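You operate a simulated robot arm through the tools that you are given. There is no shell and no other tool. Be economical: measure what you need, move in short steps, check, and stop when the job is done.

Carry out the task below with a simulated robot arm. There is one attempt and no reset: what you move stays moved.

JOB
Chalk the navy sample's hem line, fold the hem to it and weight it flat.
Fine: blue chalk about 4 cm in from the crease, marker back; purple weight on the hem. Set down upright: blue chalk marker, purple weight.

Only the result counts: the job must be done as asked and must still hold three seconds after the hand-in. Knocking over, shifting, dropping, spilling or breaking anything else fails it. Flat cloth is picked up by pressing the open fingertips on it (5 to 10 N) and closing them slowly along it; thin cloth reads only 2 to 8 mm in the jaws.

ROBOT AND FRAMES
A 6-joint arm with a two-finger gripper, on a carriage that runs on a rail from [4, 2217] to [0, -123] (x, y) and turns from -234 to 98 degrees about z. Base frame: it is fixed where the carriage stands at the start and does not move with it; the origin is on the floor, on the carriage's upright axis, x ahead of it, y to its left, z up. Lengths are in mm, angles in degrees, forces in N, time in s.
Its first joint turns from -166.0 to 166.0 degrees. Places, roughly: hem of the navy sample panel [500, -500, 900]; navy sample panel [500, -400, 900]. Payload 2.54 kg.
Tool frame: the origin (TCP) lies between the finger pads and is the grasp point; the fingertips stand 23 mm ahead of it; z points along the fingers, y is the line along which they close. Largest opening 126 mm; the body of the gripper starts 82 mm behind the TCP.
Orientation is that of the tool frame in the base frame, as a unit quaternion [w, x, y, z]. With the fingers straight down and closing along the base's y, the tool's x points along the base's -x, its y along +y and its z along -z.

CONTROLS
- The arm moves only by the tool send_rows. Its argument "steps" is a list of rows, each an object of numbers (a shift or turn left out is 0, a gripper value left out holds the last): "rx", "ry", "rz": the turn, a rotation vector about the base's x, y, z in rad; "dx", "dy", "dz": the shift along the base's x, y, z in mm; "gripper": the opening, from 0 (shut) to 1 (fully open). In form: [{"rx": .., "ry": .., "rz": .., "dx": .., "dy": .., "dz": .., "gripper": ..}, ...]. A call has 1 to 8 rows; each row is the pose to reach, as a shift and turn from the pose commanded when the call began. A row lasts 0.2 s, in which the tool goes at most 50 mm and 8.6 degrees; a call with a longer step from one row to the next is refused whole, and so is a gripper value outside its range. Where a pose cannot be reached the arm comes as near as it can. A force on the tool above 90 N (or 10 N above the force at the start of the call, whichever is more), or a blocked arm, ends the call early, and 0.2 s more pass. The fingers move at their own pace and stop on an object; they squeeze with about 41 N. The grip force told is the motor's: it shows also when the fingers shut on nothing. Time passes only in rows, and 0.2 s behind the last, so rows that repeat a pose let the fingers close. It gives the time, the measured TCP pose, the force on the tool (base axes), the opening and the grip force at its end, in the units of the frame above (readings bear some noise), with the torque about the TCP (base axes, N m) and any sound that the robot's microphone picked up.
- Cameras (640 x 400 px; columns grow to the right, rows downward): "scene" is now at [50.1, 152.1, 1566.1]; the picture's right is [-0.55, -0.83, 0.00], its down [-0.53, 0.35, -0.77] and it looks along [0.64, -0.42, -0.64] (base axes); focal length 287 px, centre (320, 200). "wrist" rides on the gripper at [82, 14, -122] in the tool frame; the picture's right is [-0.17, 0.99, 0.00], its down [-0.79, -0.13, -0.60] and it looks along [-0.59, -0.10, 0.80] (tool axes); focal length 243 px, centre (320, 200). There is no depth. A picture from a camera that has moved, and an enlarged one, comes with that camera's place and axes in the base frame and with its lens.
- snapshot(camera): a new picture of that camera. The clock stands still meanwhile.
- slide_trunk(by): slides the trunk up (or, below 0, down) by that many mm; the arm and the scene camera ride with it, the base frame stays. It gives what a move gives, with no picture.
- steer(legs): drives the robot by 1 to 6 legs, each [ahead, left, turn to the left] in mm, mm and degrees, along the robot's own axes; the way and the turn of a leg run together, so that a leg with both is an arc; at most 1500 mm and 180 degrees a leg. The arm and the cameras ride along, it lands a little off, and it stops where it bumps. It keeps to its track: a leg is cut to what the track allows. It gives what a move gives.
- turn_head(pan, tilt): turns the head with the scene camera to pan (to the left, within 120 degrees either way) and tilt (down, from -29 to 69), counted from straight ahead of the robot. It gives what a move gives.
- zoom(camera, box): a new picture of the part [left, top, right, bottom] of that camera's present view, enlarged. The clock stands still meanwhile.
- sign_off(): hands the job in; it is judged then, once.

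Work in short steps. Places have to be worked out from the pictures, the camera data and where the tool is seen: move nearer, look again, correct. Check each grasp and each placing, and mend what went wrong. You have 120 turns and 78 pictures in all, those below and enlarged ones among them. Open the gripper and draw the arm clear of the work before you hand the job in, unless the task says otherwise; then end with one line.

The tools are called after "Emit:" by a JSON object that holds its "name" and its "arguments". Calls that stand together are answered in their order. send_rows: Moves the arm, as the interface text tells. Its arguments: {"type":"object","properties":{"steps":{"type":"array"}},"required":["steps"]} The other tools are called the same way: slide_trunk (by) slides the trunk up or down; steer (legs) drives the base; turn_head (pan, tilt) turns the head that bears the scene camera; snapshot (camera) takes a picture; zoom (camera, box) takes an enlarged picture of a part of a camera's view; sign_off () hands the job in.

At the start:

```text
t: 0.0
tcp_pos: [387.3, -221.7, 1234.3]
ee_rot: [0.0, 0.001, 1.0, 0.0]
force: [-0.5, -0.2, -0.3]
torque: [-0.02, 0.01, 0.0]
gripper_width: 125.9
grip_force: 0.0
trunk travel left (down, up): [-375.0, 115.0]
robot x, y, heading: [-0.2, 3.0, -0.1]
head pan, tilt: [-71.6, 38.8]
```

scene: 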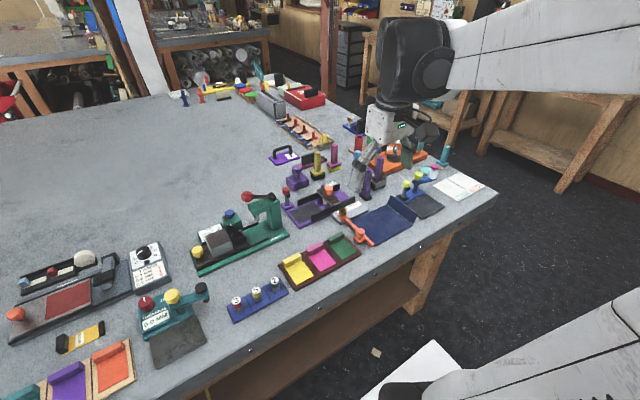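
wrist: 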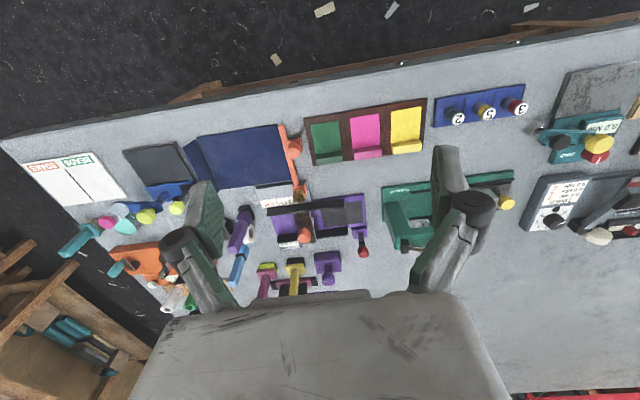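

The navy panel is visible right of centre; I'll zoom in to identify panel, hem, chalk markers and weights.

Emit:
{"name": "zoom", "arguments": {"camera": "scene", "box": [260, 120, 500, 270]}}

Emit:
{"name": "zoom", "arguments": {"camera": "wrist", "box": [80, 90, 400, 290]}}

```text
2.67 times, centred on (380, 195) of scene
camera zoom: at [50.1, 152.1, 1566.1], right [-0.55, -0.83, 0.0], down [-0.53, 0.35, -0.77], along [0.64, -0.42, -0.64], focal length 765 px, centre (160, 213)
```

zoom: 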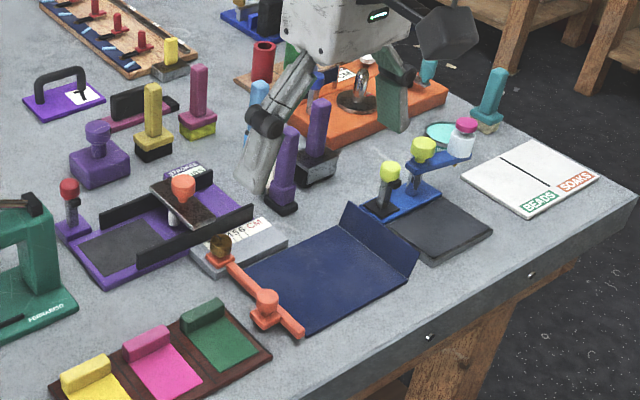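

```text
2.00 times, centred on (240, 190) of wrist
camera zoom: at [305.0, -206.8, 1355.7], right [0.17, 0.99, 0.0], down [0.79, -0.13, 0.6], along [0.59, -0.1, -0.8], focal length 485 px, centre (480, 220)
```

zoom: 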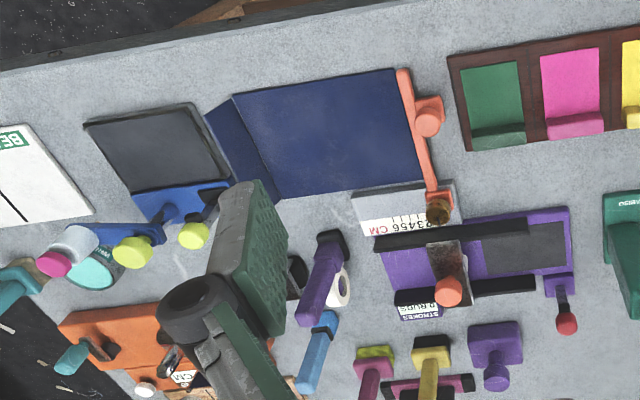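

The gripper hides the tools near the panel. I move the arm aside (+y, back) to see.

Emit:
{"name": "send_rows", "arguments": {"steps": [{"dy": 45}, {"dy": 90}, {"dy": 135}, {"dy": 180}, {"dy": 225}, {"dy": 270}]}}

Emit:
{"name": "zoom", "arguments": {"camera": "scene", "box": [260, 120, 500, 270]}}

Emit:
{"name": "zoom", "arguments": {"camera": "scene", "box": [330, 120, 450, 195]}}

```text
t: 1.4
tcp_pos: [387.6, 49.5, 1233.6]
ee_rot: [0.0, -0.001, 1.0, 0.001]
force: [0.0, 0.7, -0.7]
torque: [0.01, 0.01, 0.01]
gripper_width: 126.3
grip_force: 0.0
trunk travel left (down, up): [-375.0, 115.0]
robot x, y, heading: [0.5, -2.9, 0.2]
head pan, tilt: [-71.6, 38.8]
```

```text
2.67 times, centred on (380, 195) of scene
camera zoom: at [6.0, 117.8, 1567.3], right [-0.95, -0.32, 0.0], down [-0.2, 0.59, -0.78], along [0.25, -0.74, -0.63], focal length 765 px, centre (160, 213)
```

zoom: 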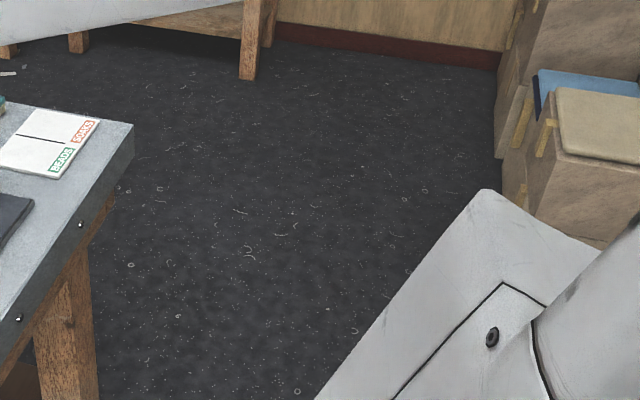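

```text
5.33 times, centred on (390, 158) of scene
camera zoom: at [6.0, 117.8, 1567.3], right [-0.95, -0.32, 0.0], down [-0.2, 0.59, -0.78], along [0.25, -0.74, -0.63], focal length 1530 px, centre (-53, 427)
```

zoom: 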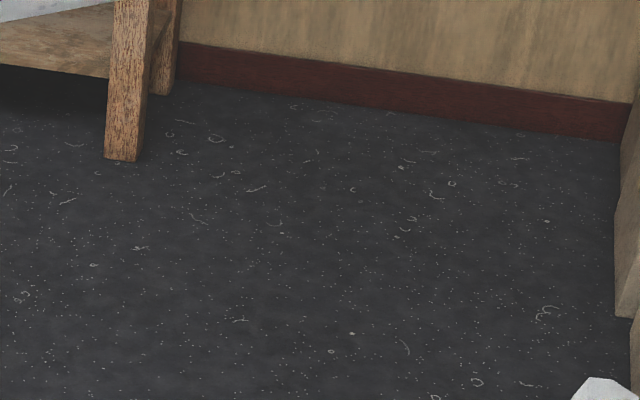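

The head had actually settled at pan −71.6. I turn it back to about −40.

Emit:
{"name": "turn_head", "arguments": {"pan": -40, "tilt": 42}}

Emit:
{"name": "snapshot", "arguments": {"camera": "scene"}}

```text
t: 2.4
tcp_pos: [388.5, 48.9, 1234.1]
ee_rot: [0.001, 0.0, 1.0, 0.0]
force: [-0.7, -0.8, -0.3]
torque: [0.02, 0.01, 0.03]
gripper_width: 125.9
grip_force: 0.1
trunk travel left (down, up): [-375.0, 115.0]
robot x, y, heading: [0.3, -0.8, -0.1]
head pan, tilt: [-40.0, 42.0]
```

```text
71 pictures are left
camera scene: at [42.9, 145.3, 1562.6], right [-0.64, -0.77, 0.0], down [-0.51, 0.43, -0.74], along [0.57, -0.48, -0.67], focal length 287 px, centre (320, 200)
```

scene: 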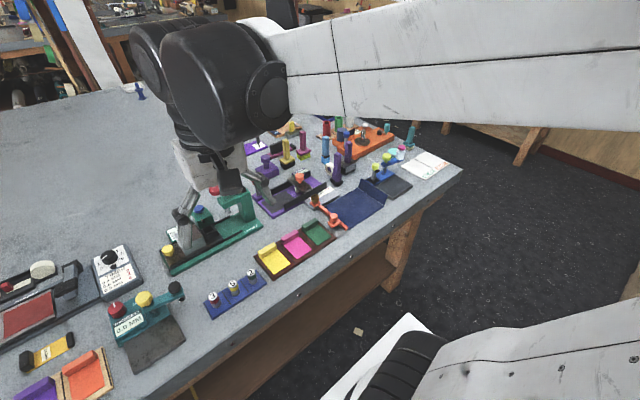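

Now zoom on the panel neighbourhood.

Emit:
{"name": "zoom", "arguments": {"camera": "scene", "box": [230, 110, 358, 190]}}

Emit:
{"name": "zoom", "arguments": {"camera": "scene", "box": [300, 110, 460, 210]}}

```text
5.00 times, centred on (294, 150) of scene
camera zoom: at [42.9, 145.3, 1562.6], right [-0.64, -0.77, 0.0], down [-0.51, 0.43, -0.74], along [0.57, -0.48, -0.67], focal length 1434 px, centre (450, 450)
```

zoom: 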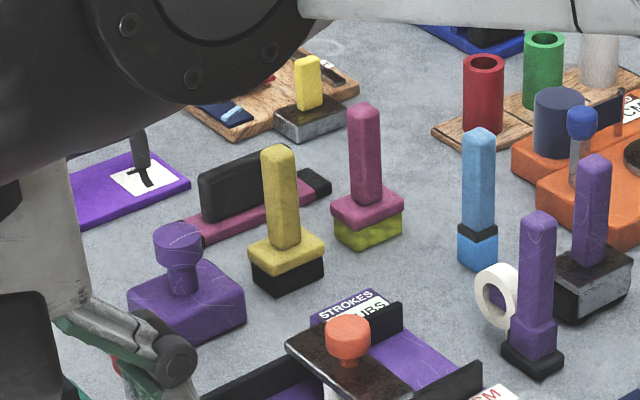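

```text
4.00 times, centred on (380, 160) of scene
camera zoom: at [42.9, 145.3, 1562.6], right [-0.64, -0.77, 0.0], down [-0.51, 0.43, -0.74], along [0.57, -0.48, -0.67], focal length 1147 px, centre (80, 360)
```

zoom: 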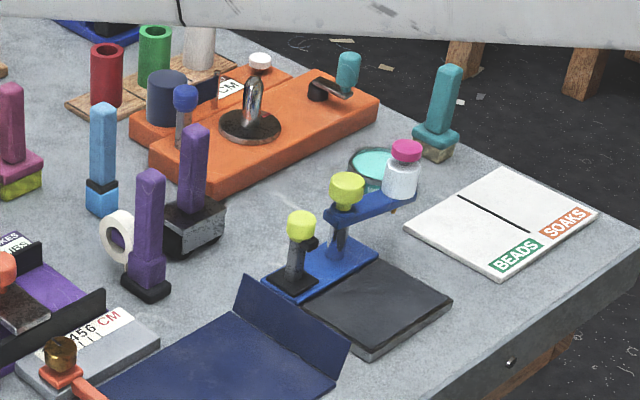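

Sticks and weights are clearer now. I bring the wrist camera over the panel for a close view.

Emit:
{"name": "send_rows", "arguments": {"steps": [{"dy": -50}, {"dy": -100}, {"dy": -150, "dz": -20}, {"dy": -200, "dz": -40}, {"dy": -250, "dz": -60}, {"dy": -300, "dz": -80}, {"dy": -350, "dz": -100, "dx": -20}, {"dy": -400, "dz": -120, "dx": -40}]}}

Emit:
{"name": "snapshot", "arguments": {"camera": "wrist"}}

```text
refused: row 3 steps farther than a row can; nothing moved
```

```text
68 pictures are left
camera wrist: at [305.3, 62.9, 1355.5], right [0.17, 0.99, 0.0], down [0.79, -0.13, 0.6], along [0.59, -0.1, -0.8], focal length 243 px, centre (320, 200)
```

wrist: 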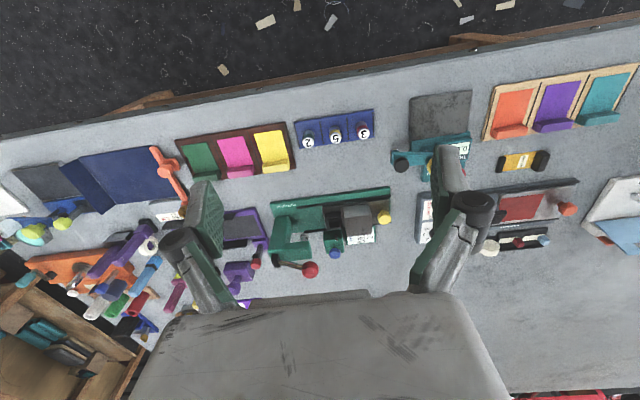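

Step limit is 50 mm total per row; resend smaller.

Emit:
{"name": "send_rows", "arguments": {"steps": [{"dy": -45}, {"dy": -90}, {"dy": -135}, {"dy": -180}, {"dy": -225}, {"dy": -270}, {"dy": -315}, {"dy": -360}]}}

Emit:
{"name": "send_rows", "arguments": {"steps": [{"dy": -30, "dz": -30}, {"dy": -60, "dz": -60}, {"dy": -75, "dz": -100, "dx": -10}, {"dy": -75, "dz": -130, "dx": -40}]}}

Emit:
{"name": "snapshot", "arguments": {"camera": "wrist"}}

```text
t: 4.2
tcp_pos: [391.6, -314.3, 1233.1]
ee_rot: [0.0, 0.0, 1.0, 0.0]
force: [0.1, -0.4, 0.2]
torque: [-0.02, -0.02, 0.04]
gripper_width: 126.4
grip_force: 0.1
trunk travel left (down, up): [-375.0, 115.0]
robot x, y, heading: [1.7, -1.5, 0.1]
head pan, tilt: [-40.0, 42.0]
```

```text
t: 5.2
tcp_pos: [346.7, -389.2, 1103.0]
ee_rot: [0.0, 0.001, 1.0, 0.0]
force: [0.5, -0.1, -0.3]
torque: [-0.02, 0.04, 0.01]
gripper_width: 125.9
grip_force: 0.0
trunk travel left (down, up): [-375.0, 115.0]
robot x, y, heading: [-3.6, -0.3, 0.1]
head pan, tilt: [-40.0, 42.0]
```

```text
67 pictures are left
camera wrist: at [264.6, -374.0, 1224.6], right [0.17, 0.99, 0.0], down [0.79, -0.13, 0.6], along [0.59, -0.1, -0.8], focal length 243 px, centre (320, 200)
```

wrist: 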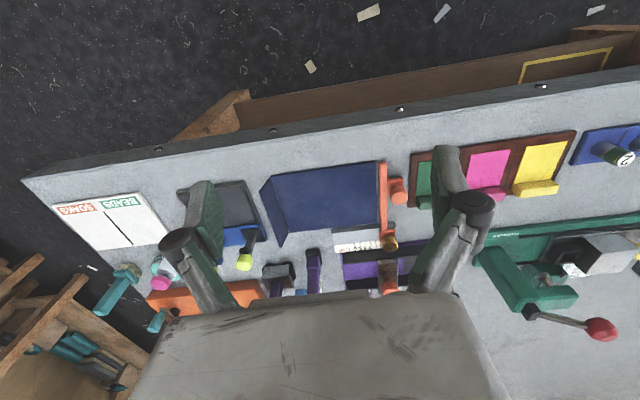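

The panel shows well here; zoom on it.

Emit:
{"name": "zoom", "arguments": {"camera": "wrist", "box": [240, 140, 440, 265]}}

Emit:
{"name": "zoom", "arguments": {"camera": "scene", "box": [300, 130, 428, 210]}}

```text
3.20 times, centred on (340, 202) of wrist
camera zoom: at [264.6, -374.0, 1224.6], right [0.17, 0.99, 0.0], down [0.79, -0.13, 0.6], along [0.59, -0.1, -0.8], focal length 776 px, centre (256, 192)
```

zoom: 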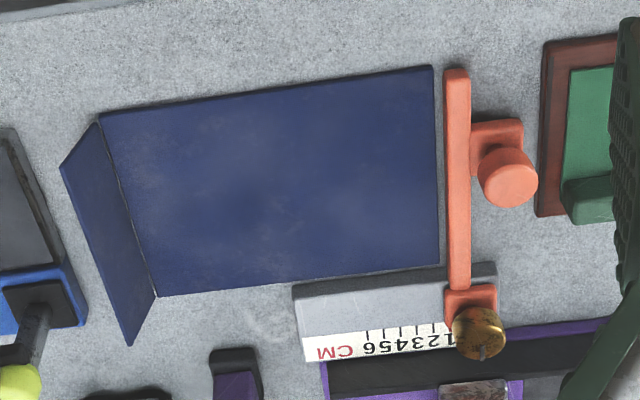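

```text
5.00 times, centred on (364, 170) of scene
camera zoom: at [43.5, 145.3, 1562.6], right [-0.64, -0.77, 0.0], down [-0.51, 0.43, -0.74], along [0.57, -0.48, -0.67], focal length 1434 px, centre (100, 350)
```

zoom: 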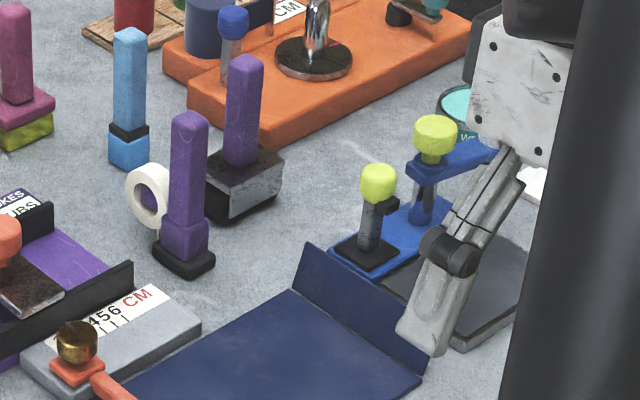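

Next look at the tools beyond the panel (blue stick, purple candidates): raise and move forward.

Emit:
{"name": "send_rows", "arguments": {"steps": [{"dz": 40}, {"dz": 80}, {"dx": 45, "dz": 90}, {"dx": 90, "dz": 100}, {"dx": 135, "dz": 100}, {"dx": 180, "dz": 100}, {"dx": 225, "dz": 100}, {"dx": 250, "dz": 100}]}}

Emit:
{"name": "snapshot", "arguments": {"camera": "wrist"}}

```text
t: 7.0
tcp_pos: [597.8, -385.1, 1204.2]
ee_rot: [0.0, 0.0, 1.0, 0.0]
force: [0.8, 0.0, -0.3]
torque: [0.02, 0.02, -0.01]
gripper_width: 126.2
grip_force: 0.1
trunk travel left (down, up): [-375.0, 115.0]
robot x, y, heading: [3.7, 0.1, -0.2]
head pan, tilt: [-40.0, 42.0]
```

```text
64 pictures are left
camera wrist: at [515.3, -369.6, 1325.6], right [0.17, 0.99, 0.0], down [0.79, -0.13, 0.6], along [0.59, -0.1, -0.8], focal length 243 px, centre (320, 200)
```

wrist: 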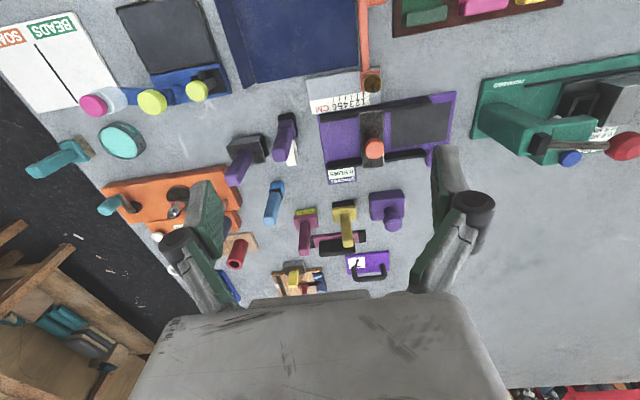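

Emit:
{"name": "zoom", "arguments": {"camera": "wrist", "box": [210, 100, 410, 225]}}

Emit:
{"name": "zoom", "arguments": {"camera": "wrist", "box": [220, 170, 420, 295]}}

```text
3.20 times, centred on (310, 162) of wrist
camera zoom: at [515.3, -369.6, 1325.6], right [0.17, 0.99, 0.0], down [0.79, -0.13, 0.6], along [0.59, -0.1, -0.8], focal length 776 px, centre (352, 320)
```

zoom: 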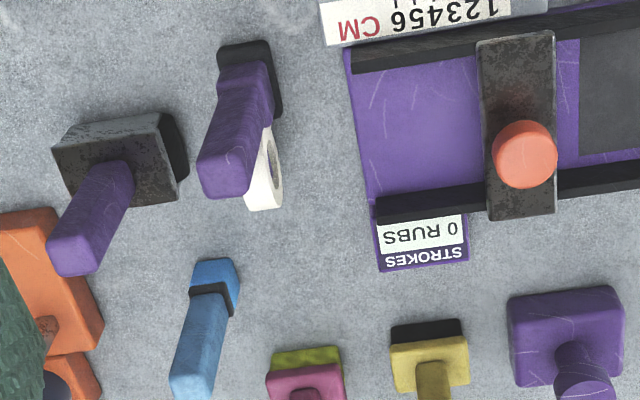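

```text
3.20 times, centred on (320, 232) of wrist
camera zoom: at [515.3, -369.6, 1325.6], right [0.17, 0.99, 0.0], down [0.79, -0.13, 0.6], along [0.59, -0.1, -0.8], focal length 776 px, centre (320, 96)
```

zoom: 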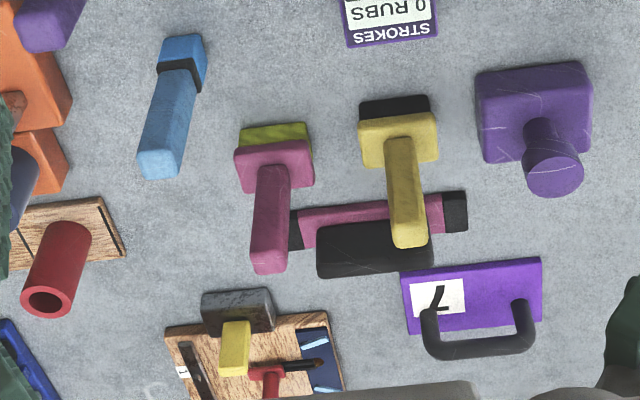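

Judgement: light‑blue stick = chalk marker at ≈(778,−505); solid purple block with knob = weight at ≈(858,−282) (others are an iron‑like tool and a tape stand). I shift the carriage along its rail toward −y for better reach.

Emit:
{"name": "steer", "arguments": {"legs": [[0, -120, 0]]}}

Emit:
{"name": "snapshot", "arguments": {"camera": "wrist"}}

```text
t: 8.2
tcp_pos: [597.4, -506.6, 1204.0]
ee_rot: [0.0, 0.0, 1.0, 0.0]
force: [0.7, -0.8, 0.8]
torque: [0.02, -0.03, 0.01]
gripper_width: 126.1
grip_force: 0.0
trunk travel left (down, up): [-375.0, 115.0]
robot x, y, heading: [-0.2, -120.6, 0.1]
head pan, tilt: [-40.0, 42.0]
```

```text
61 pictures are left
camera wrist: at [514.2, -491.6, 1325.6], right [0.17, 0.99, 0.0], down [0.79, -0.13, 0.6], along [0.59, -0.1, -0.8], focal length 243 px, centre (320, 200)
```

wrist: 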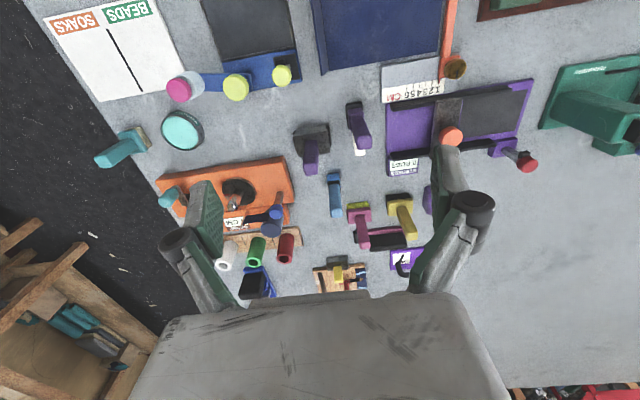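

Zoom on the blue marker for its position and yaw.

Emit:
{"name": "zoom", "arguments": {"camera": "wrist", "box": [290, 150, 386, 210]}}

Emit:
{"name": "zoom", "arguments": {"camera": "scene", "box": [280, 90, 408, 170]}}

```text
6.67 times, centred on (338, 180) of wrist
camera zoom: at [514.2, -491.6, 1325.6], right [0.17, 0.99, 0.0], down [0.79, -0.13, 0.6], along [0.59, -0.1, -0.8], focal length 1618 px, centre (200, 333)
```

zoom: 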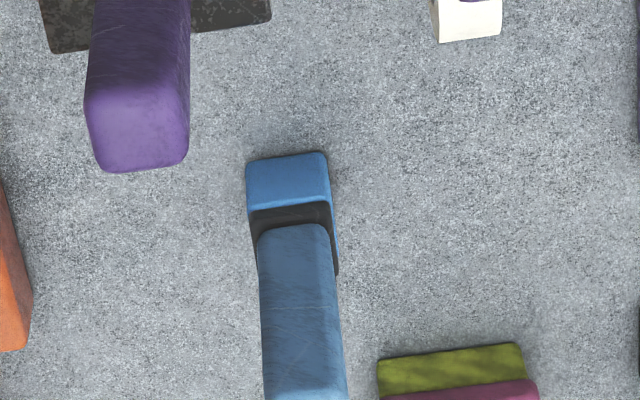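

```text
5.00 times, centred on (344, 130) of scene
camera zoom: at [42.9, 23.4, 1562.7], right [-0.64, -0.77, 0.0], down [-0.51, 0.43, -0.74], along [0.57, -0.48, -0.67], focal length 1434 px, centre (200, 550)
```

zoom: 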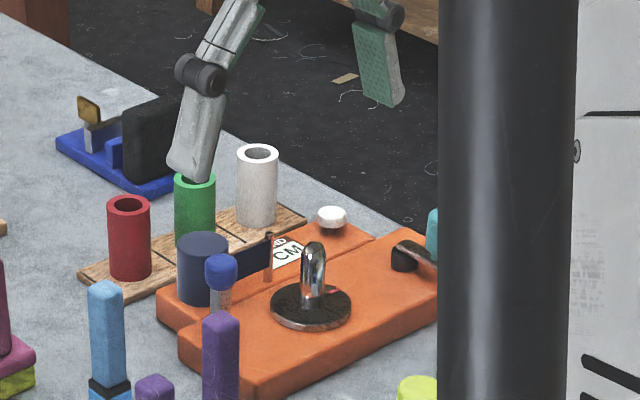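

Marker's near face is at x≈778, y≈−509, ~25 mm square, nearly axis-aligned. I go over it at (790,−508) and half open.

Emit:
{"name": "send_rows", "arguments": {"steps": [{"dx": 45, "gripper": 0.55}, {"dx": 90}, {"dx": 135}, {"dx": 180}, {"dx": 193, "dz": -30}, {"dx": 193, "dz": -75}, {"dx": 193, "dz": -115}]}}

Emit:
{"name": "snapshot", "arguments": {"camera": "wrist"}}

Emit:
{"name": "snapshot", "arguments": {"camera": "scene"}}

```text
t: 9.8
tcp_pos: [789.8, -507.9, 1090.2]
ee_rot: [0.0, 0.0, 1.0, 0.0]
force: [-0.2, 0.4, 0.1]
torque: [0.02, 0.02, -0.02]
gripper_width: 69.2
grip_force: 0.0
trunk travel left (down, up): [-375.0, 115.0]
robot x, y, heading: [-1.3, -116.2, 0.0]
head pan, tilt: [-40.0, 42.0]
```

```text
58 pictures are left
camera wrist: at [707.2, -492.6, 1212.7], right [0.17, 0.99, 0.0], down [0.79, -0.13, 0.6], along [0.59, -0.1, -0.8], focal length 243 px, centre (320, 200)
```

wrist: 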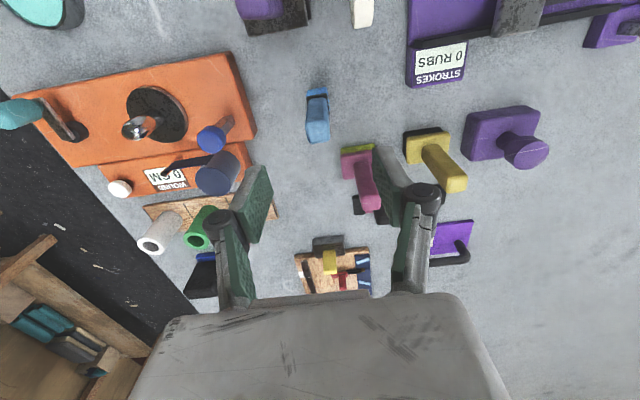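

```text
57 pictures are left
camera scene: at [43.0, 23.7, 1562.6], right [-0.64, -0.77, 0.0], down [-0.51, 0.43, -0.74], along [0.57, -0.48, -0.67], focal length 287 px, centre (320, 200)
```

scene: 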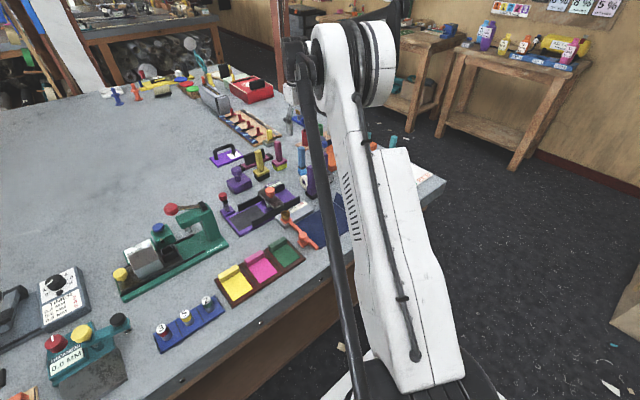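

Marker lines up in column; zoom to check its x and yaw.

Emit:
{"name": "zoom", "arguments": {"camera": "wrist", "box": [280, 75, 360, 155]}}

```text
5.00 times, centred on (320, 115) of wrist
camera zoom: at [707.2, -492.6, 1212.7], right [0.17, 0.99, 0.0], down [0.79, -0.13, 0.6], along [0.59, -0.1, -0.8], focal length 1213 px, centre (320, 625)
```

zoom: 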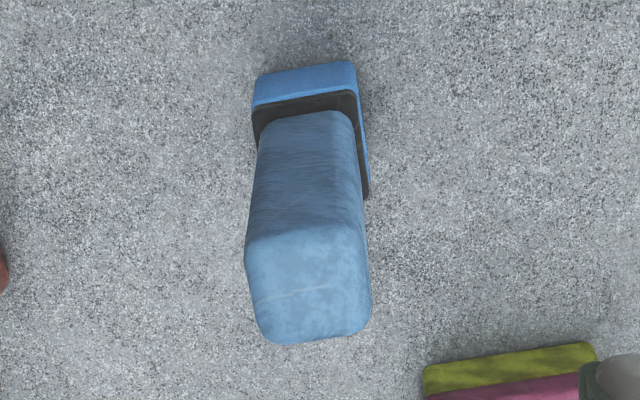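

Aligned within a few mm and ~4°. Descend to z≈965 and close.

Emit:
{"name": "send_rows", "arguments": {"steps": [{"dz": -40, "dx": -3}, {"dz": -80, "dx": -3}, {"dz": -110, "dx": -3}, {"dz": -125, "dx": -3}]}}

Emit:
{"name": "send_rows", "arguments": {"steps": [{"gripper": 0.3}, {"gripper": 0.15}, {"gripper": 0.1}, {"gripper": 0.1}]}}

```text
t: 10.8
tcp_pos: [786.0, -507.1, 963.5]
ee_rot: [-0.001, 0.0, 1.0, 0.001]
force: [-0.5, -0.9, 0.3]
torque: [0.01, 0.0, 0.0]
gripper_width: 69.1
grip_force: 0.1
trunk travel left (down, up): [-375.0, 115.0]
robot x, y, heading: [-1.3, -121.0, 0.2]
head pan, tilt: [-40.0, 42.0]
```

```text
t: 11.8
tcp_pos: [786.3, -506.6, 963.4]
ee_rot: [0.001, -0.001, 1.0, 0.0]
force: [-0.2, 0.4, 0.2]
torque: [-0.05, 0.02, 0.0]
gripper_width: 22.2
grip_force: 41.2
trunk travel left (down, up): [-375.0, 115.0]
robot x, y, heading: [-4.2, -121.3, 0.1]
head pan, tilt: [-40.0, 42.0]
```

Gripped at 22 mm. Lift 165 mm and check.

Emit:
{"name": "send_rows", "arguments": {"steps": [{"dz": 20}, {"dz": 65}, {"dz": 110}, {"dz": 150}, {"dz": 170}]}}

Emit:
{"name": "snapshot", "arguments": {"camera": "wrist"}}

```text
t: 13.0
tcp_pos: [786.7, -505.1, 1135.3]
ee_rot: [0.0, 0.0, 1.0, -0.001]
force: [0.2, -0.2, -1.2]
torque: [0.01, 0.0, 0.01]
gripper_width: 22.3
grip_force: 41.5
trunk travel left (down, up): [-375.0, 115.0]
robot x, y, heading: [1.8, -121.6, 0.2]
head pan, tilt: [-40.0, 42.0]
```

```text
55 pictures are left
camera wrist: at [703.1, -489.9, 1257.3], right [0.17, 0.99, 0.0], down [0.79, -0.13, 0.6], along [0.59, -0.1, -0.8], focal length 243 px, centre (320, 200)
```

wrist: 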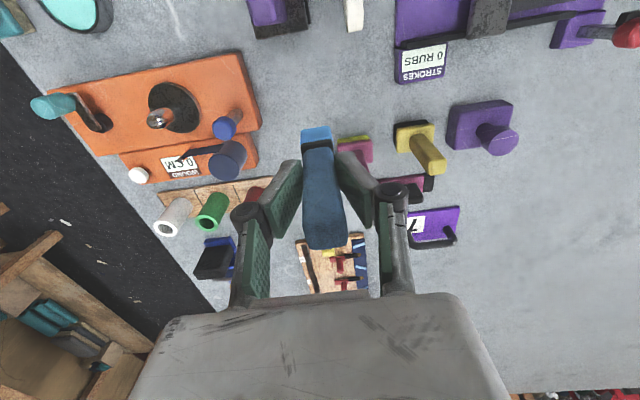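

Held upright. Carry it at height toward the panel start point (≈462,−447).

Emit:
{"name": "send_rows", "arguments": {"steps": [{"dx": -45, "dy": 8}, {"dx": -90, "dy": 16}, {"dx": -135, "dy": 24}, {"dx": -180, "dy": 32}, {"dx": -225, "dy": 40}, {"dx": -270, "dy": 50}, {"dx": -310, "dy": 58}, {"dx": -323, "dy": 60}]}}

Emit:
{"name": "send_rows", "arguments": {"steps": [{"dz": -40}, {"dz": -80}, {"dz": -120}, {"dz": -130}]}}

Emit:
{"name": "snapshot", "arguments": {"camera": "wrist"}}

Emit:
{"name": "snapshot", "arguments": {"camera": "scene"}}

```text
t: 14.8
tcp_pos: [462.0, -446.9, 1134.1]
ee_rot: [-0.001, 0.0, 1.0, 0.0]
force: [0.6, 0.2, -1.3]
torque: [0.0, 0.02, 0.01]
gripper_width: 22.5
grip_force: 41.2
trunk travel left (down, up): [-375.0, 115.0]
robot x, y, heading: [-3.0, -121.6, 0.0]
head pan, tilt: [-40.0, 42.0]
```

```text
t: 15.8
tcp_pos: [463.5, -445.5, 1004.7]
ee_rot: [0.0, 0.0, 1.0, 0.0]
force: [-0.4, -0.3, -0.5]
torque: [0.01, 0.03, 0.0]
gripper_width: 22.5
grip_force: 40.9
trunk travel left (down, up): [-375.0, 115.0]
robot x, y, heading: [3.1, -121.0, 0.1]
head pan, tilt: [-40.0, 42.0]
```

```text
54 pictures are left
camera wrist: at [381.3, -430.6, 1125.4], right [0.17, 0.99, 0.0], down [0.79, -0.13, 0.6], along [0.59, -0.1, -0.8], focal length 243 px, centre (320, 200)
```

wrist: 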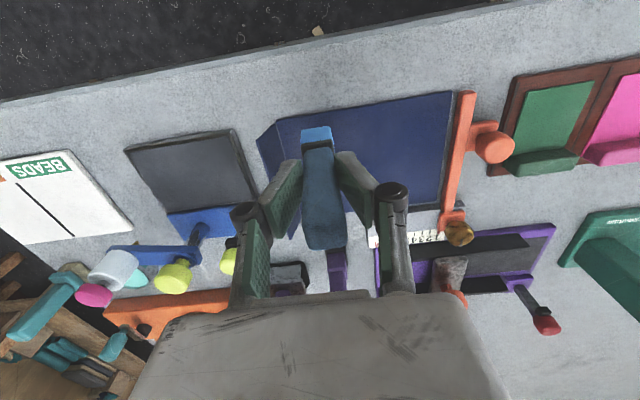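

```text
53 pictures are left
camera scene: at [43.1, 23.7, 1562.6], right [-0.64, -0.77, 0.0], down [-0.51, 0.43, -0.74], along [0.57, -0.48, -0.67], focal length 287 px, centre (320, 200)
```

scene: 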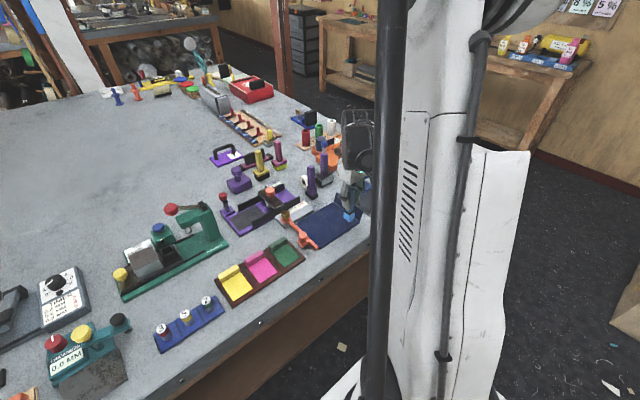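

Marker bottom is ~35 mm above the panel. I lower 33 mm, then creep.

Emit:
{"name": "send_rows", "arguments": {"steps": [{"dz": -20}, {"dz": -30}, {"dz": -33}]}}

Emit:
{"name": "zoom", "arguments": {"camera": "wrist", "box": [230, 60, 470, 210]}}

```text
t: 16.6
tcp_pos: [464.1, -446.5, 971.4]
ee_rot: [0.0, -0.001, 1.0, 0.001]
force: [-0.3, -0.3, -1.2]
torque: [0.04, -0.02, 0.03]
gripper_width: 22.4
grip_force: 41.1
trunk travel left (down, up): [-375.0, 115.0]
robot x, y, heading: [-0.1, -124.4, 0.1]
head pan, tilt: [-40.0, 42.0]
```

```text
2.67 times, centred on (350, 135) of wrist
camera zoom: at [381.8, -431.5, 1093.0], right [0.17, 0.99, 0.0], down [0.79, -0.13, 0.6], along [0.59, -0.1, -0.8], focal length 647 px, centre (240, 373)
```

zoom: 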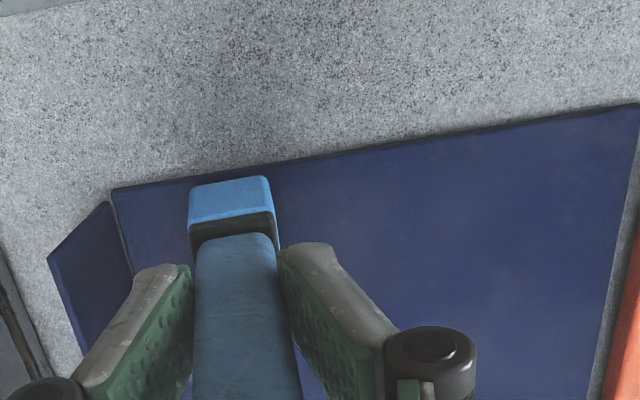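

Crease at y≈−487, marker at y≈−448 (39–40 mm in). Creep down to light contact.

Emit:
{"name": "send_rows", "arguments": {"steps": [{"dz": -2, "dy": -0.5}, {"dz": -3.5, "dy": -0.5}, {"dz": -5, "dy": -0.5}]}}

```text
t: 17.4
tcp_pos: [463.6, -447.8, 965.9]
ee_rot: [0.001, 0.0, 1.0, -0.001]
force: [7.0, -8.5, 38.3]
torque: [-0.24, -0.34, -0.06]
gripper_width: 23.0
grip_force: 41.2
trunk travel left (down, up): [-375.0, 115.0]
robot x, y, heading: [0.6, -122.6, 0.2]
head pan, tilt: [-40.0, 42.0]
```

Contact at 38 N, too firm; ease up slightly.

Emit:
{"name": "send_rows", "arguments": {"steps": [{"dz": 1.0}, {"dz": 1.5}]}}

```text
t: 18.0
tcp_pos: [464.3, -447.1, 966.1]
ee_rot: [0.0, 0.0, 1.0, 0.0]
force: [-1.3, -3.0, 7.9]
torque: [-0.14, 0.25, 0.07]
gripper_width: 22.6
grip_force: 40.4
trunk travel left (down, up): [-375.0, 115.0]
robot x, y, heading: [-1.6, -121.1, 0.1]
head pan, tilt: [-40.0, 42.0]
```

8 N contact. Draw along +x in small steps.

Emit:
{"name": "send_rows", "arguments": {"steps": [{"dx": 7, "dz": 0.2}, {"dx": 14, "dz": 0.2}, {"dx": 21, "dz": 0.2}, {"dx": 28, "dz": 0.2}]}}

Emit:
{"name": "zoom", "arguments": {"camera": "wrist", "box": [230, 40, 470, 190]}}

```text
t: 19.0
tcp_pos: [491.2, -445.9, 966.6]
ee_rot: [-0.001, 0.001, 1.0, 0.0]
force: [-4.0, 0.4, 8.8]
torque: [0.12, 0.43, 0.11]
gripper_width: 22.5
grip_force: 40.6
trunk travel left (down, up): [-375.0, 115.0]
robot x, y, heading: [-0.5, -121.8, 0.2]
head pan, tilt: [-40.0, 42.0]
```

```text
2.67 times, centred on (350, 115) of wrist
camera zoom: at [408.8, -431.0, 1088.4], right [0.17, 0.99, 0.0], down [0.79, -0.13, 0.6], along [0.59, -0.1, -0.8], focal length 647 px, centre (240, 427)
```

zoom: 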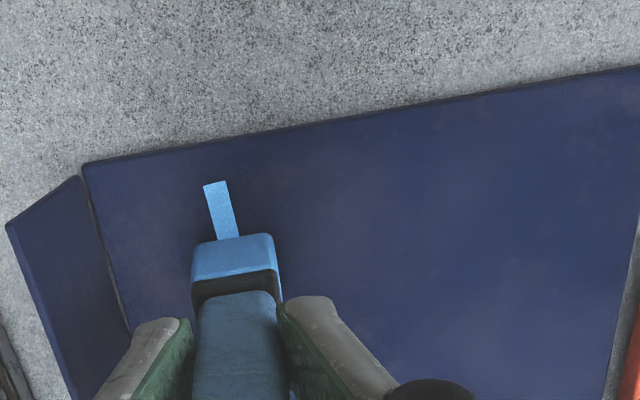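

Clear chalk stroke, ~38 mm from the crease. Continue to x≈575.

Emit:
{"name": "send_rows", "arguments": {"steps": [{"dx": 7}, {"dx": 14}, {"dx": 21, "dy": 0.5}, {"dx": 28, "dy": 0.5}, {"dx": 35, "dy": 0.5}, {"dx": 42, "dy": 0.5}]}}

Emit:
{"name": "send_rows", "arguments": {"steps": [{"dx": 7}, {"dx": 14}, {"dx": 21}, {"dx": 28}, {"dx": 35}, {"dx": 41}]}}

Emit:
{"name": "snapshot", "arguments": {"camera": "wrist"}}

```text
t: 20.4
tcp_pos: [533.3, -447.3, 967.1]
ee_rot: [0.0, 0.0, 1.0, 0.0]
force: [-0.7, -0.2, -1.0]
torque: [0.02, 0.01, 0.02]
gripper_width: 22.3
grip_force: 40.5
trunk travel left (down, up): [-375.0, 115.0]
robot x, y, heading: [-2.3, -120.8, -0.0]
head pan, tilt: [-40.0, 42.0]
```

```text
t: 21.8
tcp_pos: [574.6, -445.4, 968.4]
ee_rot: [0.0, 0.0, 1.0, 0.0]
force: [0.2, -0.2, 0.0]
torque: [0.02, -0.03, 0.01]
gripper_width: 22.4
grip_force: 40.6
trunk travel left (down, up): [-375.0, 115.0]
robot x, y, heading: [-0.8, -123.9, 0.0]
head pan, tilt: [-40.0, 42.0]
```

```text
50 pictures are left
camera wrist: at [492.5, -430.5, 1089.3], right [0.17, 0.99, 0.0], down [0.79, -0.13, 0.6], along [0.59, -0.1, -0.8], focal length 243 px, centre (320, 200)
```

wrist: 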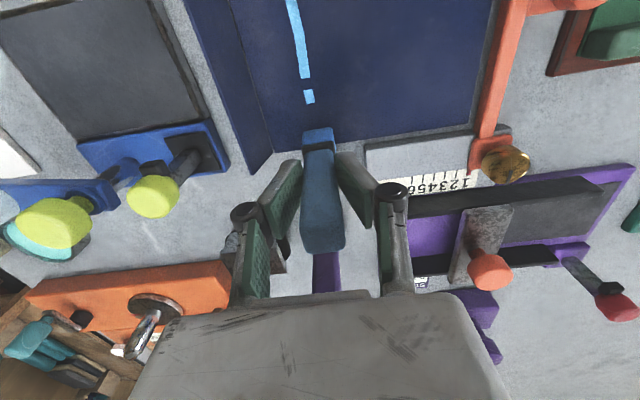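

Contact faded after x≈525. I press down here and draw back over the gap.

Emit:
{"name": "send_rows", "arguments": {"steps": [{"dz": -1}, {"dz": -1.6}]}}

```text
t: 22.4
tcp_pos: [575.7, -446.8, 966.4]
ee_rot: [0.0, 0.0, 1.0, 0.0]
force: [1.8, -1.8, 8.7]
torque: [0.06, -0.08, -0.04]
gripper_width: 22.4
grip_force: 41.4
trunk travel left (down, up): [-375.0, 115.0]
robot x, y, heading: [-2.2, -120.1, 0.1]
head pan, tilt: [-40.0, 42.0]
```

Contact 9 N. Draw back in −x.

Emit:
{"name": "send_rows", "arguments": {"steps": [{"dx": -7}, {"dx": -14}, {"dx": -21}, {"dx": -28, "dz": -0.2}]}}

Emit:
{"name": "send_rows", "arguments": {"steps": [{"dx": -7}, {"dx": -14}, {"dx": -21}, {"dx": -28}, {"dx": -34}]}}

Emit:
{"name": "send_rows", "arguments": {"steps": [{"dz": 20}, {"dz": 60}, {"dz": 100}, {"dz": 140}, {"dz": 165}]}}

Emit:
{"name": "snapshot", "arguments": {"camera": "wrist"}}

```text
t: 23.4
tcp_pos: [547.1, -445.9, 965.9]
ee_rot: [0.0, 0.0, 1.0, 0.0]
force: [6.1, -1.4, 17.3]
torque: [0.18, -0.28, -0.09]
gripper_width: 22.4
grip_force: 40.7
trunk travel left (down, up): [-375.0, 115.0]
robot x, y, heading: [-0.2, -122.1, 0.1]
head pan, tilt: [-40.0, 42.0]
```

```text
t: 24.6
tcp_pos: [511.0, -443.3, 965.5]
ee_rot: [0.001, 0.0, 1.0, -0.001]
force: [9.8, 1.7, 25.8]
torque: [0.11, -0.51, -0.04]
gripper_width: 22.4
grip_force: 40.8
trunk travel left (down, up): [-375.0, 115.0]
robot x, y, heading: [-3.1, -119.9, -0.2]
head pan, tilt: [-40.0, 42.0]
```

```text
t: 25.8
tcp_pos: [510.6, -448.5, 1132.1]
ee_rot: [0.0, 0.0, 1.0, 0.0]
force: [0.1, 0.0, -1.1]
torque: [-0.02, 0.01, 0.02]
gripper_width: 22.4
grip_force: 40.9
trunk travel left (down, up): [-375.0, 115.0]
robot x, y, heading: [2.9, -120.2, 0.2]
head pan, tilt: [-40.0, 42.0]
```

```text
49 pictures are left
camera wrist: at [428.0, -432.6, 1253.9], right [0.17, 0.99, 0.0], down [0.79, -0.13, 0.6], along [0.59, -0.1, -0.8], focal length 243 px, centre (320, 200)
```

wrist: 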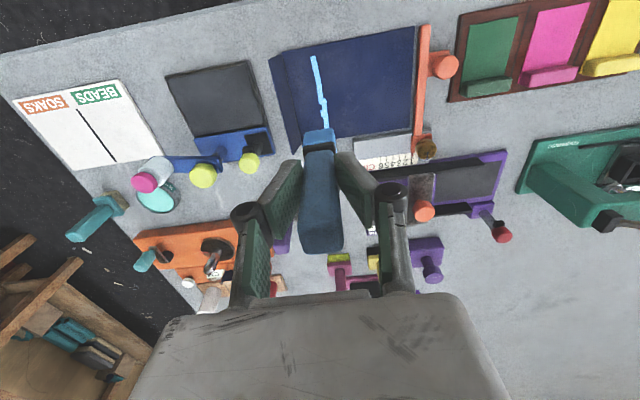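

The line now looks continuous; I'll return the marker to its place (786,−507).

Emit:
{"name": "send_rows", "arguments": {"steps": [{"dx": 45, "dy": -9}, {"dx": 90, "dy": -18}, {"dx": 135, "dy": -27}, {"dx": 180, "dy": -36}, {"dx": 225, "dy": -46}, {"dx": 260, "dy": -56}, {"dx": 276, "dy": -60}]}}

Emit:
{"name": "send_rows", "arguments": {"steps": [{"dz": -45}, {"dz": -90}, {"dz": -130}, {"dz": -155}, {"dz": -163}]}}

Emit:
{"name": "zoom", "arguments": {"camera": "wrist", "box": [200, 20, 440, 170]}}

```text
t: 27.4
tcp_pos: [786.5, -505.2, 1133.0]
ee_rot: [0.001, 0.0, 1.0, 0.001]
force: [0.1, -0.5, -1.5]
torque: [0.03, 0.0, 0.0]
gripper_width: 22.2
grip_force: 41.2
trunk travel left (down, up): [-375.0, 115.0]
robot x, y, heading: [-1.2, -120.7, 0.1]
head pan, tilt: [-40.0, 42.0]
```

```text
t: 28.6
tcp_pos: [789.8, -505.7, 967.8]
ee_rot: [0.0, 0.001, 1.0, 0.0]
force: [0.1, -0.2, -0.9]
torque: [0.01, -0.02, 0.02]
gripper_width: 22.4
grip_force: 41.1
trunk travel left (down, up): [-375.0, 115.0]
robot x, y, heading: [-4.0, -120.0, -0.2]
head pan, tilt: [-40.0, 42.0]
```

```text
2.67 times, centred on (320, 95) of wrist
camera zoom: at [706.2, -490.6, 1089.7], right [0.17, 0.99, 0.0], down [0.79, -0.13, 0.6], along [0.59, -0.1, -0.8], focal length 647 px, centre (320, 480)
```

zoom: 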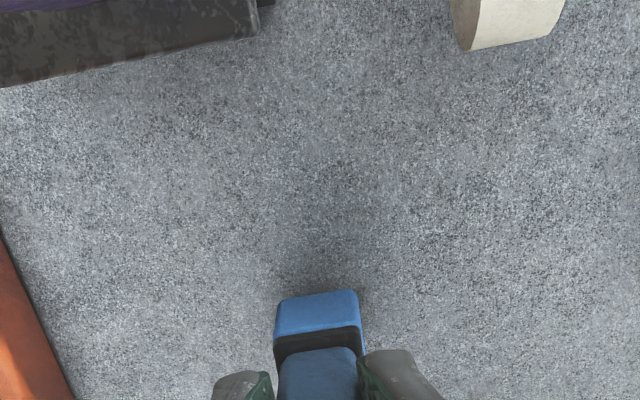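

Almost down. Creep to contact.

Emit:
{"name": "send_rows", "arguments": {"steps": [{"dz": -2, "dx": -1, "dy": -1}, {"dz": -3.5, "dx": -1, "dy": -1}]}}

```text
t: 29.2
tcp_pos: [788.7, -505.6, 966.0]
ee_rot: [0.0, 0.0, 1.0, 0.0]
force: [0.0, -0.9, -1.7]
torque: [0.01, 0.01, 0.0]
gripper_width: 22.4
grip_force: 41.0
trunk travel left (down, up): [-375.0, 115.0]
robot x, y, heading: [0.2, -123.6, 0.1]
head pan, tilt: [-40.0, 42.0]
```

Emit:
{"name": "send_rows", "arguments": {"steps": [{"dz": -1}, {"dz": -2}]}}

```text
t: 29.8
tcp_pos: [787.8, -507.4, 961.7]
ee_rot: [0.0, 0.0, 1.0, 0.0]
force: [0.0, -0.2, -1.1]
torque: [0.02, 0.0, 0.0]
gripper_width: 22.0
grip_force: 41.3
trunk travel left (down, up): [-375.0, 115.0]
robot x, y, heading: [2.5, -122.6, -0.2]
head pan, tilt: [-40.0, 42.0]
```

Readings are noisy by ±2 mm; no contact yet (−1 N). Creep on.

Emit:
{"name": "send_rows", "arguments": {"steps": [{"dz": -0.7}, {"dz": -1.2}]}}

```text
t: 30.4
tcp_pos: [788.5, -507.6, 961.8]
ee_rot: [0.0, 0.0, 1.0, -0.001]
force: [-0.7, -0.6, -1.3]
torque: [0.01, 0.0, -0.03]
gripper_width: 22.5
grip_force: 40.7
trunk travel left (down, up): [-375.0, 115.0]
robot x, y, heading: [2.7, -120.6, 0.1]
head pan, tilt: [-40.0, 42.0]
```

Emit:
{"name": "send_rows", "arguments": {"steps": [{"dz": -0.7}, {"dz": -1.4}]}}

```text
t: 31.0
tcp_pos: [787.6, -507.2, 959.7]
ee_rot: [-0.001, 0.0, 1.0, 0.0]
force: [1.8, -1.2, 6.1]
torque: [-0.05, -0.09, -0.01]
gripper_width: 22.7
grip_force: 40.5
trunk travel left (down, up): [-375.0, 115.0]
robot x, y, heading: [-1.8, -121.7, -0.1]
head pan, tilt: [-40.0, 42.0]
```

Contact with the table (6 N). Ease 0.5 mm, open partly, and rise.

Emit:
{"name": "send_rows", "arguments": {"steps": [{"dz": 0.5}, {"dz": 0.5, "gripper": 0.25}, {"dz": 0.5, "gripper": 0.4}, {"dz": 0.5, "gripper": 0.45}, {"dz": 0.5, "gripper": 0.45}]}}

Emit:
{"name": "send_rows", "arguments": {"steps": [{"dz": 30}, {"dz": 75}, {"dz": 120}, {"dz": 165}, {"dz": 180}]}}

Emit:
{"name": "snapshot", "arguments": {"camera": "wrist"}}

```text
t: 32.2
tcp_pos: [788.7, -507.9, 961.0]
ee_rot: [0.0, 0.001, 1.0, 0.0]
force: [-0.5, 0.1, 0.5]
torque: [-0.01, 0.02, -0.02]
gripper_width: 56.9
grip_force: 0.1
trunk travel left (down, up): [-375.0, 115.0]
robot x, y, heading: [-0.4, -120.3, 0.2]
head pan, tilt: [-40.0, 42.0]
```

```text
t: 33.4
tcp_pos: [787.2, -510.5, 1142.0]
ee_rot: [0.0, 0.0, 1.0, 0.0]
force: [-0.4, -0.5, 0.9]
torque: [0.0, 0.0, -0.03]
gripper_width: 56.6
grip_force: 0.1
trunk travel left (down, up): [-375.0, 115.0]
robot x, y, heading: [-3.1, -119.6, -0.2]
head pan, tilt: [-40.0, 42.0]
```

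```text
47 pictures are left
camera wrist: at [704.7, -495.9, 1263.7], right [0.17, 0.99, 0.0], down [0.79, -0.13, 0.6], along [0.59, -0.1, -0.8], focal length 243 px, centre (320, 200)
```

wrist: 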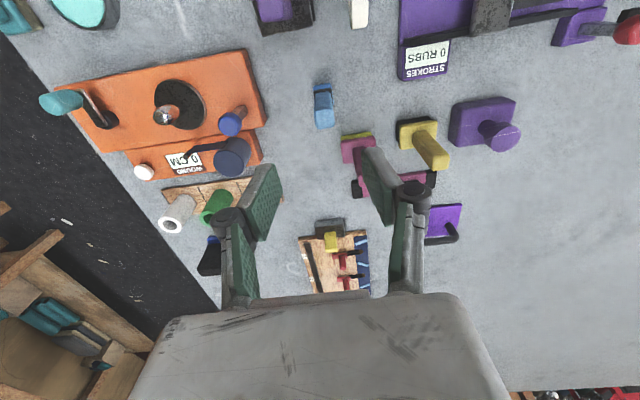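

Marker stands upright in its place. Now shut the fingers and go above the outer side of the hem (518,−522) to fold it over, checking the chalk line on the way.

Emit:
{"name": "send_rows", "arguments": {"steps": [{"dx": -45, "gripper": 0.2}, {"dx": -90, "gripper": 0}, {"dx": -135}, {"dx": -180, "dy": -4}, {"dx": -225, "dy": -8}, {"dx": -268, "dy": -12}]}}

Emit:
{"name": "send_rows", "arguments": {"steps": [{"dz": -45}, {"dz": -90}, {"dz": -120}]}}

Emit:
{"name": "snapshot", "arguments": {"camera": "wrist"}}

```text
t: 34.8
tcp_pos: [518.9, -514.1, 1139.1]
ee_rot: [-0.001, 0.0, 1.0, 0.0]
force: [0.5, -0.8, -0.3]
torque: [-0.04, 0.02, 0.02]
gripper_width: 0.0
grip_force: 28.6
trunk travel left (down, up): [-375.0, 115.0]
robot x, y, heading: [-1.5, -121.2, 0.1]
head pan, tilt: [-40.0, 42.0]
```

```text
t: 35.6
tcp_pos: [521.7, -517.9, 1017.8]
ee_rot: [0.0, 0.0, 1.0, 0.0]
force: [-1.1, -0.5, 1.0]
torque: [0.0, 0.02, 0.04]
gripper_width: 0.0
grip_force: 28.5
trunk travel left (down, up): [-375.0, 115.0]
robot x, y, heading: [1.1, -120.9, 0.0]
head pan, tilt: [-40.0, 42.0]
```

```text
46 pictures are left
camera wrist: at [439.3, -503.3, 1139.8], right [0.17, 0.99, 0.0], down [0.79, -0.13, 0.6], along [0.59, -0.1, -0.8], focal length 243 px, centre (320, 200)
```

wrist: 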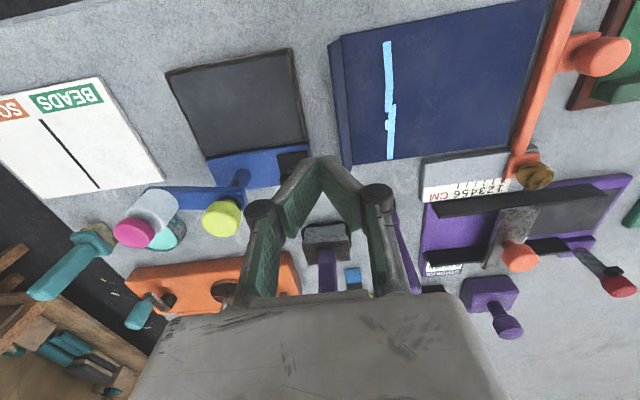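

Line is continuous. Now descend so the tips are at z≈905 just outside the standing hem.

Emit:
{"name": "send_rows", "arguments": {"steps": [{"dz": -40, "dy": -3}, {"dz": -70, "dy": -4}, {"dz": -90, "dy": -4}]}}

Emit:
{"name": "zoom", "arguments": {"camera": "wrist", "box": [220, 40, 460, 190]}}

```text
t: 36.4
tcp_pos: [519.6, -523.2, 927.8]
ee_rot: [0.0, 0.0, 1.0, 0.0]
force: [-0.3, 0.5, -1.2]
torque: [-0.02, 0.01, 0.0]
gripper_width: 0.0
grip_force: 28.6
trunk travel left (down, up): [-375.0, 115.0]
robot x, y, heading: [0.0, -123.3, 0.1]
head pan, tilt: [-40.0, 42.0]
```

```text
2.67 times, centred on (340, 115) of wrist
camera zoom: at [437.1, -507.8, 1050.0], right [0.17, 0.99, 0.0], down [0.79, -0.13, 0.6], along [0.59, -0.1, -0.8], focal length 647 px, centre (267, 427)
```

zoom: 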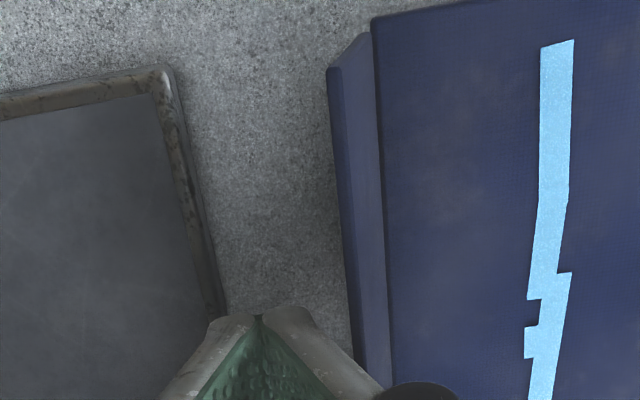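

Tips sit in the gap beside the hem. Push slowly +y.

Emit:
{"name": "send_rows", "arguments": {"steps": [{"dy": 10}, {"dy": 20}, {"dy": 28}, {"dy": 36}]}}

Emit:
{"name": "zoom", "arguments": {"camera": "wrist", "box": [220, 40, 460, 190]}}

```text
t: 37.4
tcp_pos: [519.7, -486.1, 928.6]
ee_rot: [0.0, 0.0, 1.0, 0.0]
force: [-0.5, -0.3, -0.3]
torque: [0.0, 0.0, -0.02]
gripper_width: 0.1
grip_force: 27.9
trunk travel left (down, up): [-375.0, 115.0]
robot x, y, heading: [-1.7, -122.5, -0.1]
head pan, tilt: [-40.0, 42.0]
```

```text
2.67 times, centred on (340, 115) of wrist
camera zoom: at [436.7, -471.8, 1051.2], right [0.17, 0.99, 0.0], down [0.79, -0.13, 0.6], along [0.59, -0.1, -0.8], focal length 647 px, centre (267, 427)
```

zoom: 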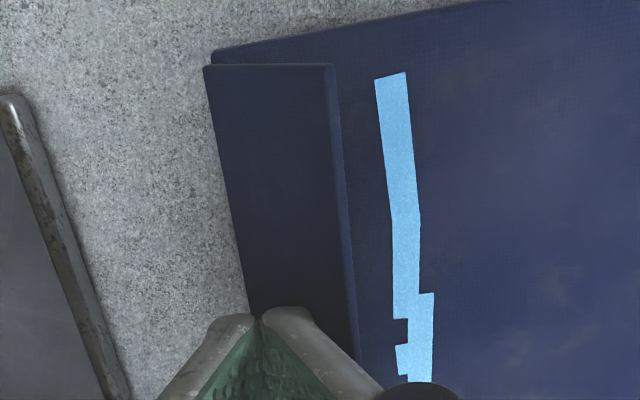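

The hem folds past vertical readily. Continue over and down.

Emit:
{"name": "send_rows", "arguments": {"steps": [{"dy": 8}, {"dy": 15, "dz": -2}, {"dy": 20, "dz": -6}, {"dy": 22, "dz": -9}]}}

Emit:
{"name": "zoom", "arguments": {"camera": "wrist", "box": [220, 40, 460, 190]}}

```text
t: 38.4
tcp_pos: [520.0, -466.4, 920.7]
ee_rot: [0.0, 0.0, 1.0, 0.0]
force: [0.3, 0.5, -0.1]
torque: [0.01, -0.05, 0.03]
gripper_width: 0.2
grip_force: 28.3
trunk travel left (down, up): [-375.0, 115.0]
robot x, y, heading: [0.8, -123.0, -0.0]
head pan, tilt: [-40.0, 42.0]
```

```text
2.67 times, centred on (340, 115) of wrist
camera zoom: at [437.4, -450.7, 1042.7], right [0.17, 0.99, 0.0], down [0.79, -0.13, 0.6], along [0.59, -0.1, -0.8], focal length 647 px, centre (267, 427)
```

zoom: 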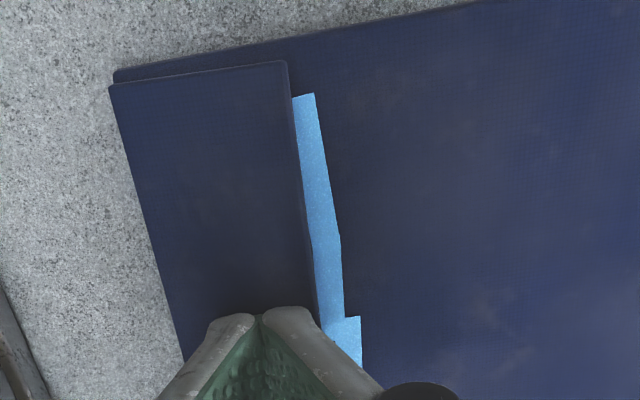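

It reaches the chalk line. Press down until contact.

Emit:
{"name": "send_rows", "arguments": {"steps": [{"dz": -3}, {"dz": -6}, {"dz": -8}]}}

```text
t: 39.2
tcp_pos: [518.8, -465.0, 912.0]
ee_rot: [0.0, 0.0, 1.0, 0.0]
force: [0.5, -0.4, 1.0]
torque: [0.03, -0.01, 0.0]
gripper_width: 0.2
grip_force: 28.5
trunk travel left (down, up): [-375.0, 115.0]
robot x, y, heading: [1.2, -120.5, 0.2]
head pan, tilt: [-40.0, 42.0]
```

Emit:
{"name": "send_rows", "arguments": {"steps": [{"dz": -1}, {"dz": -2}, {"dz": -3}]}}

```text
t: 40.0
tcp_pos: [519.4, -465.1, 910.1]
ee_rot: [0.001, 0.0, 1.0, 0.0]
force: [0.2, -3.7, 8.7]
torque: [-0.08, 0.01, -0.01]
gripper_width: 6.0
grip_force: 28.1
trunk travel left (down, up): [-375.0, 115.0]
robot x, y, heading: [2.8, -121.7, -0.0]
head pan, tilt: [-40.0, 42.0]
```

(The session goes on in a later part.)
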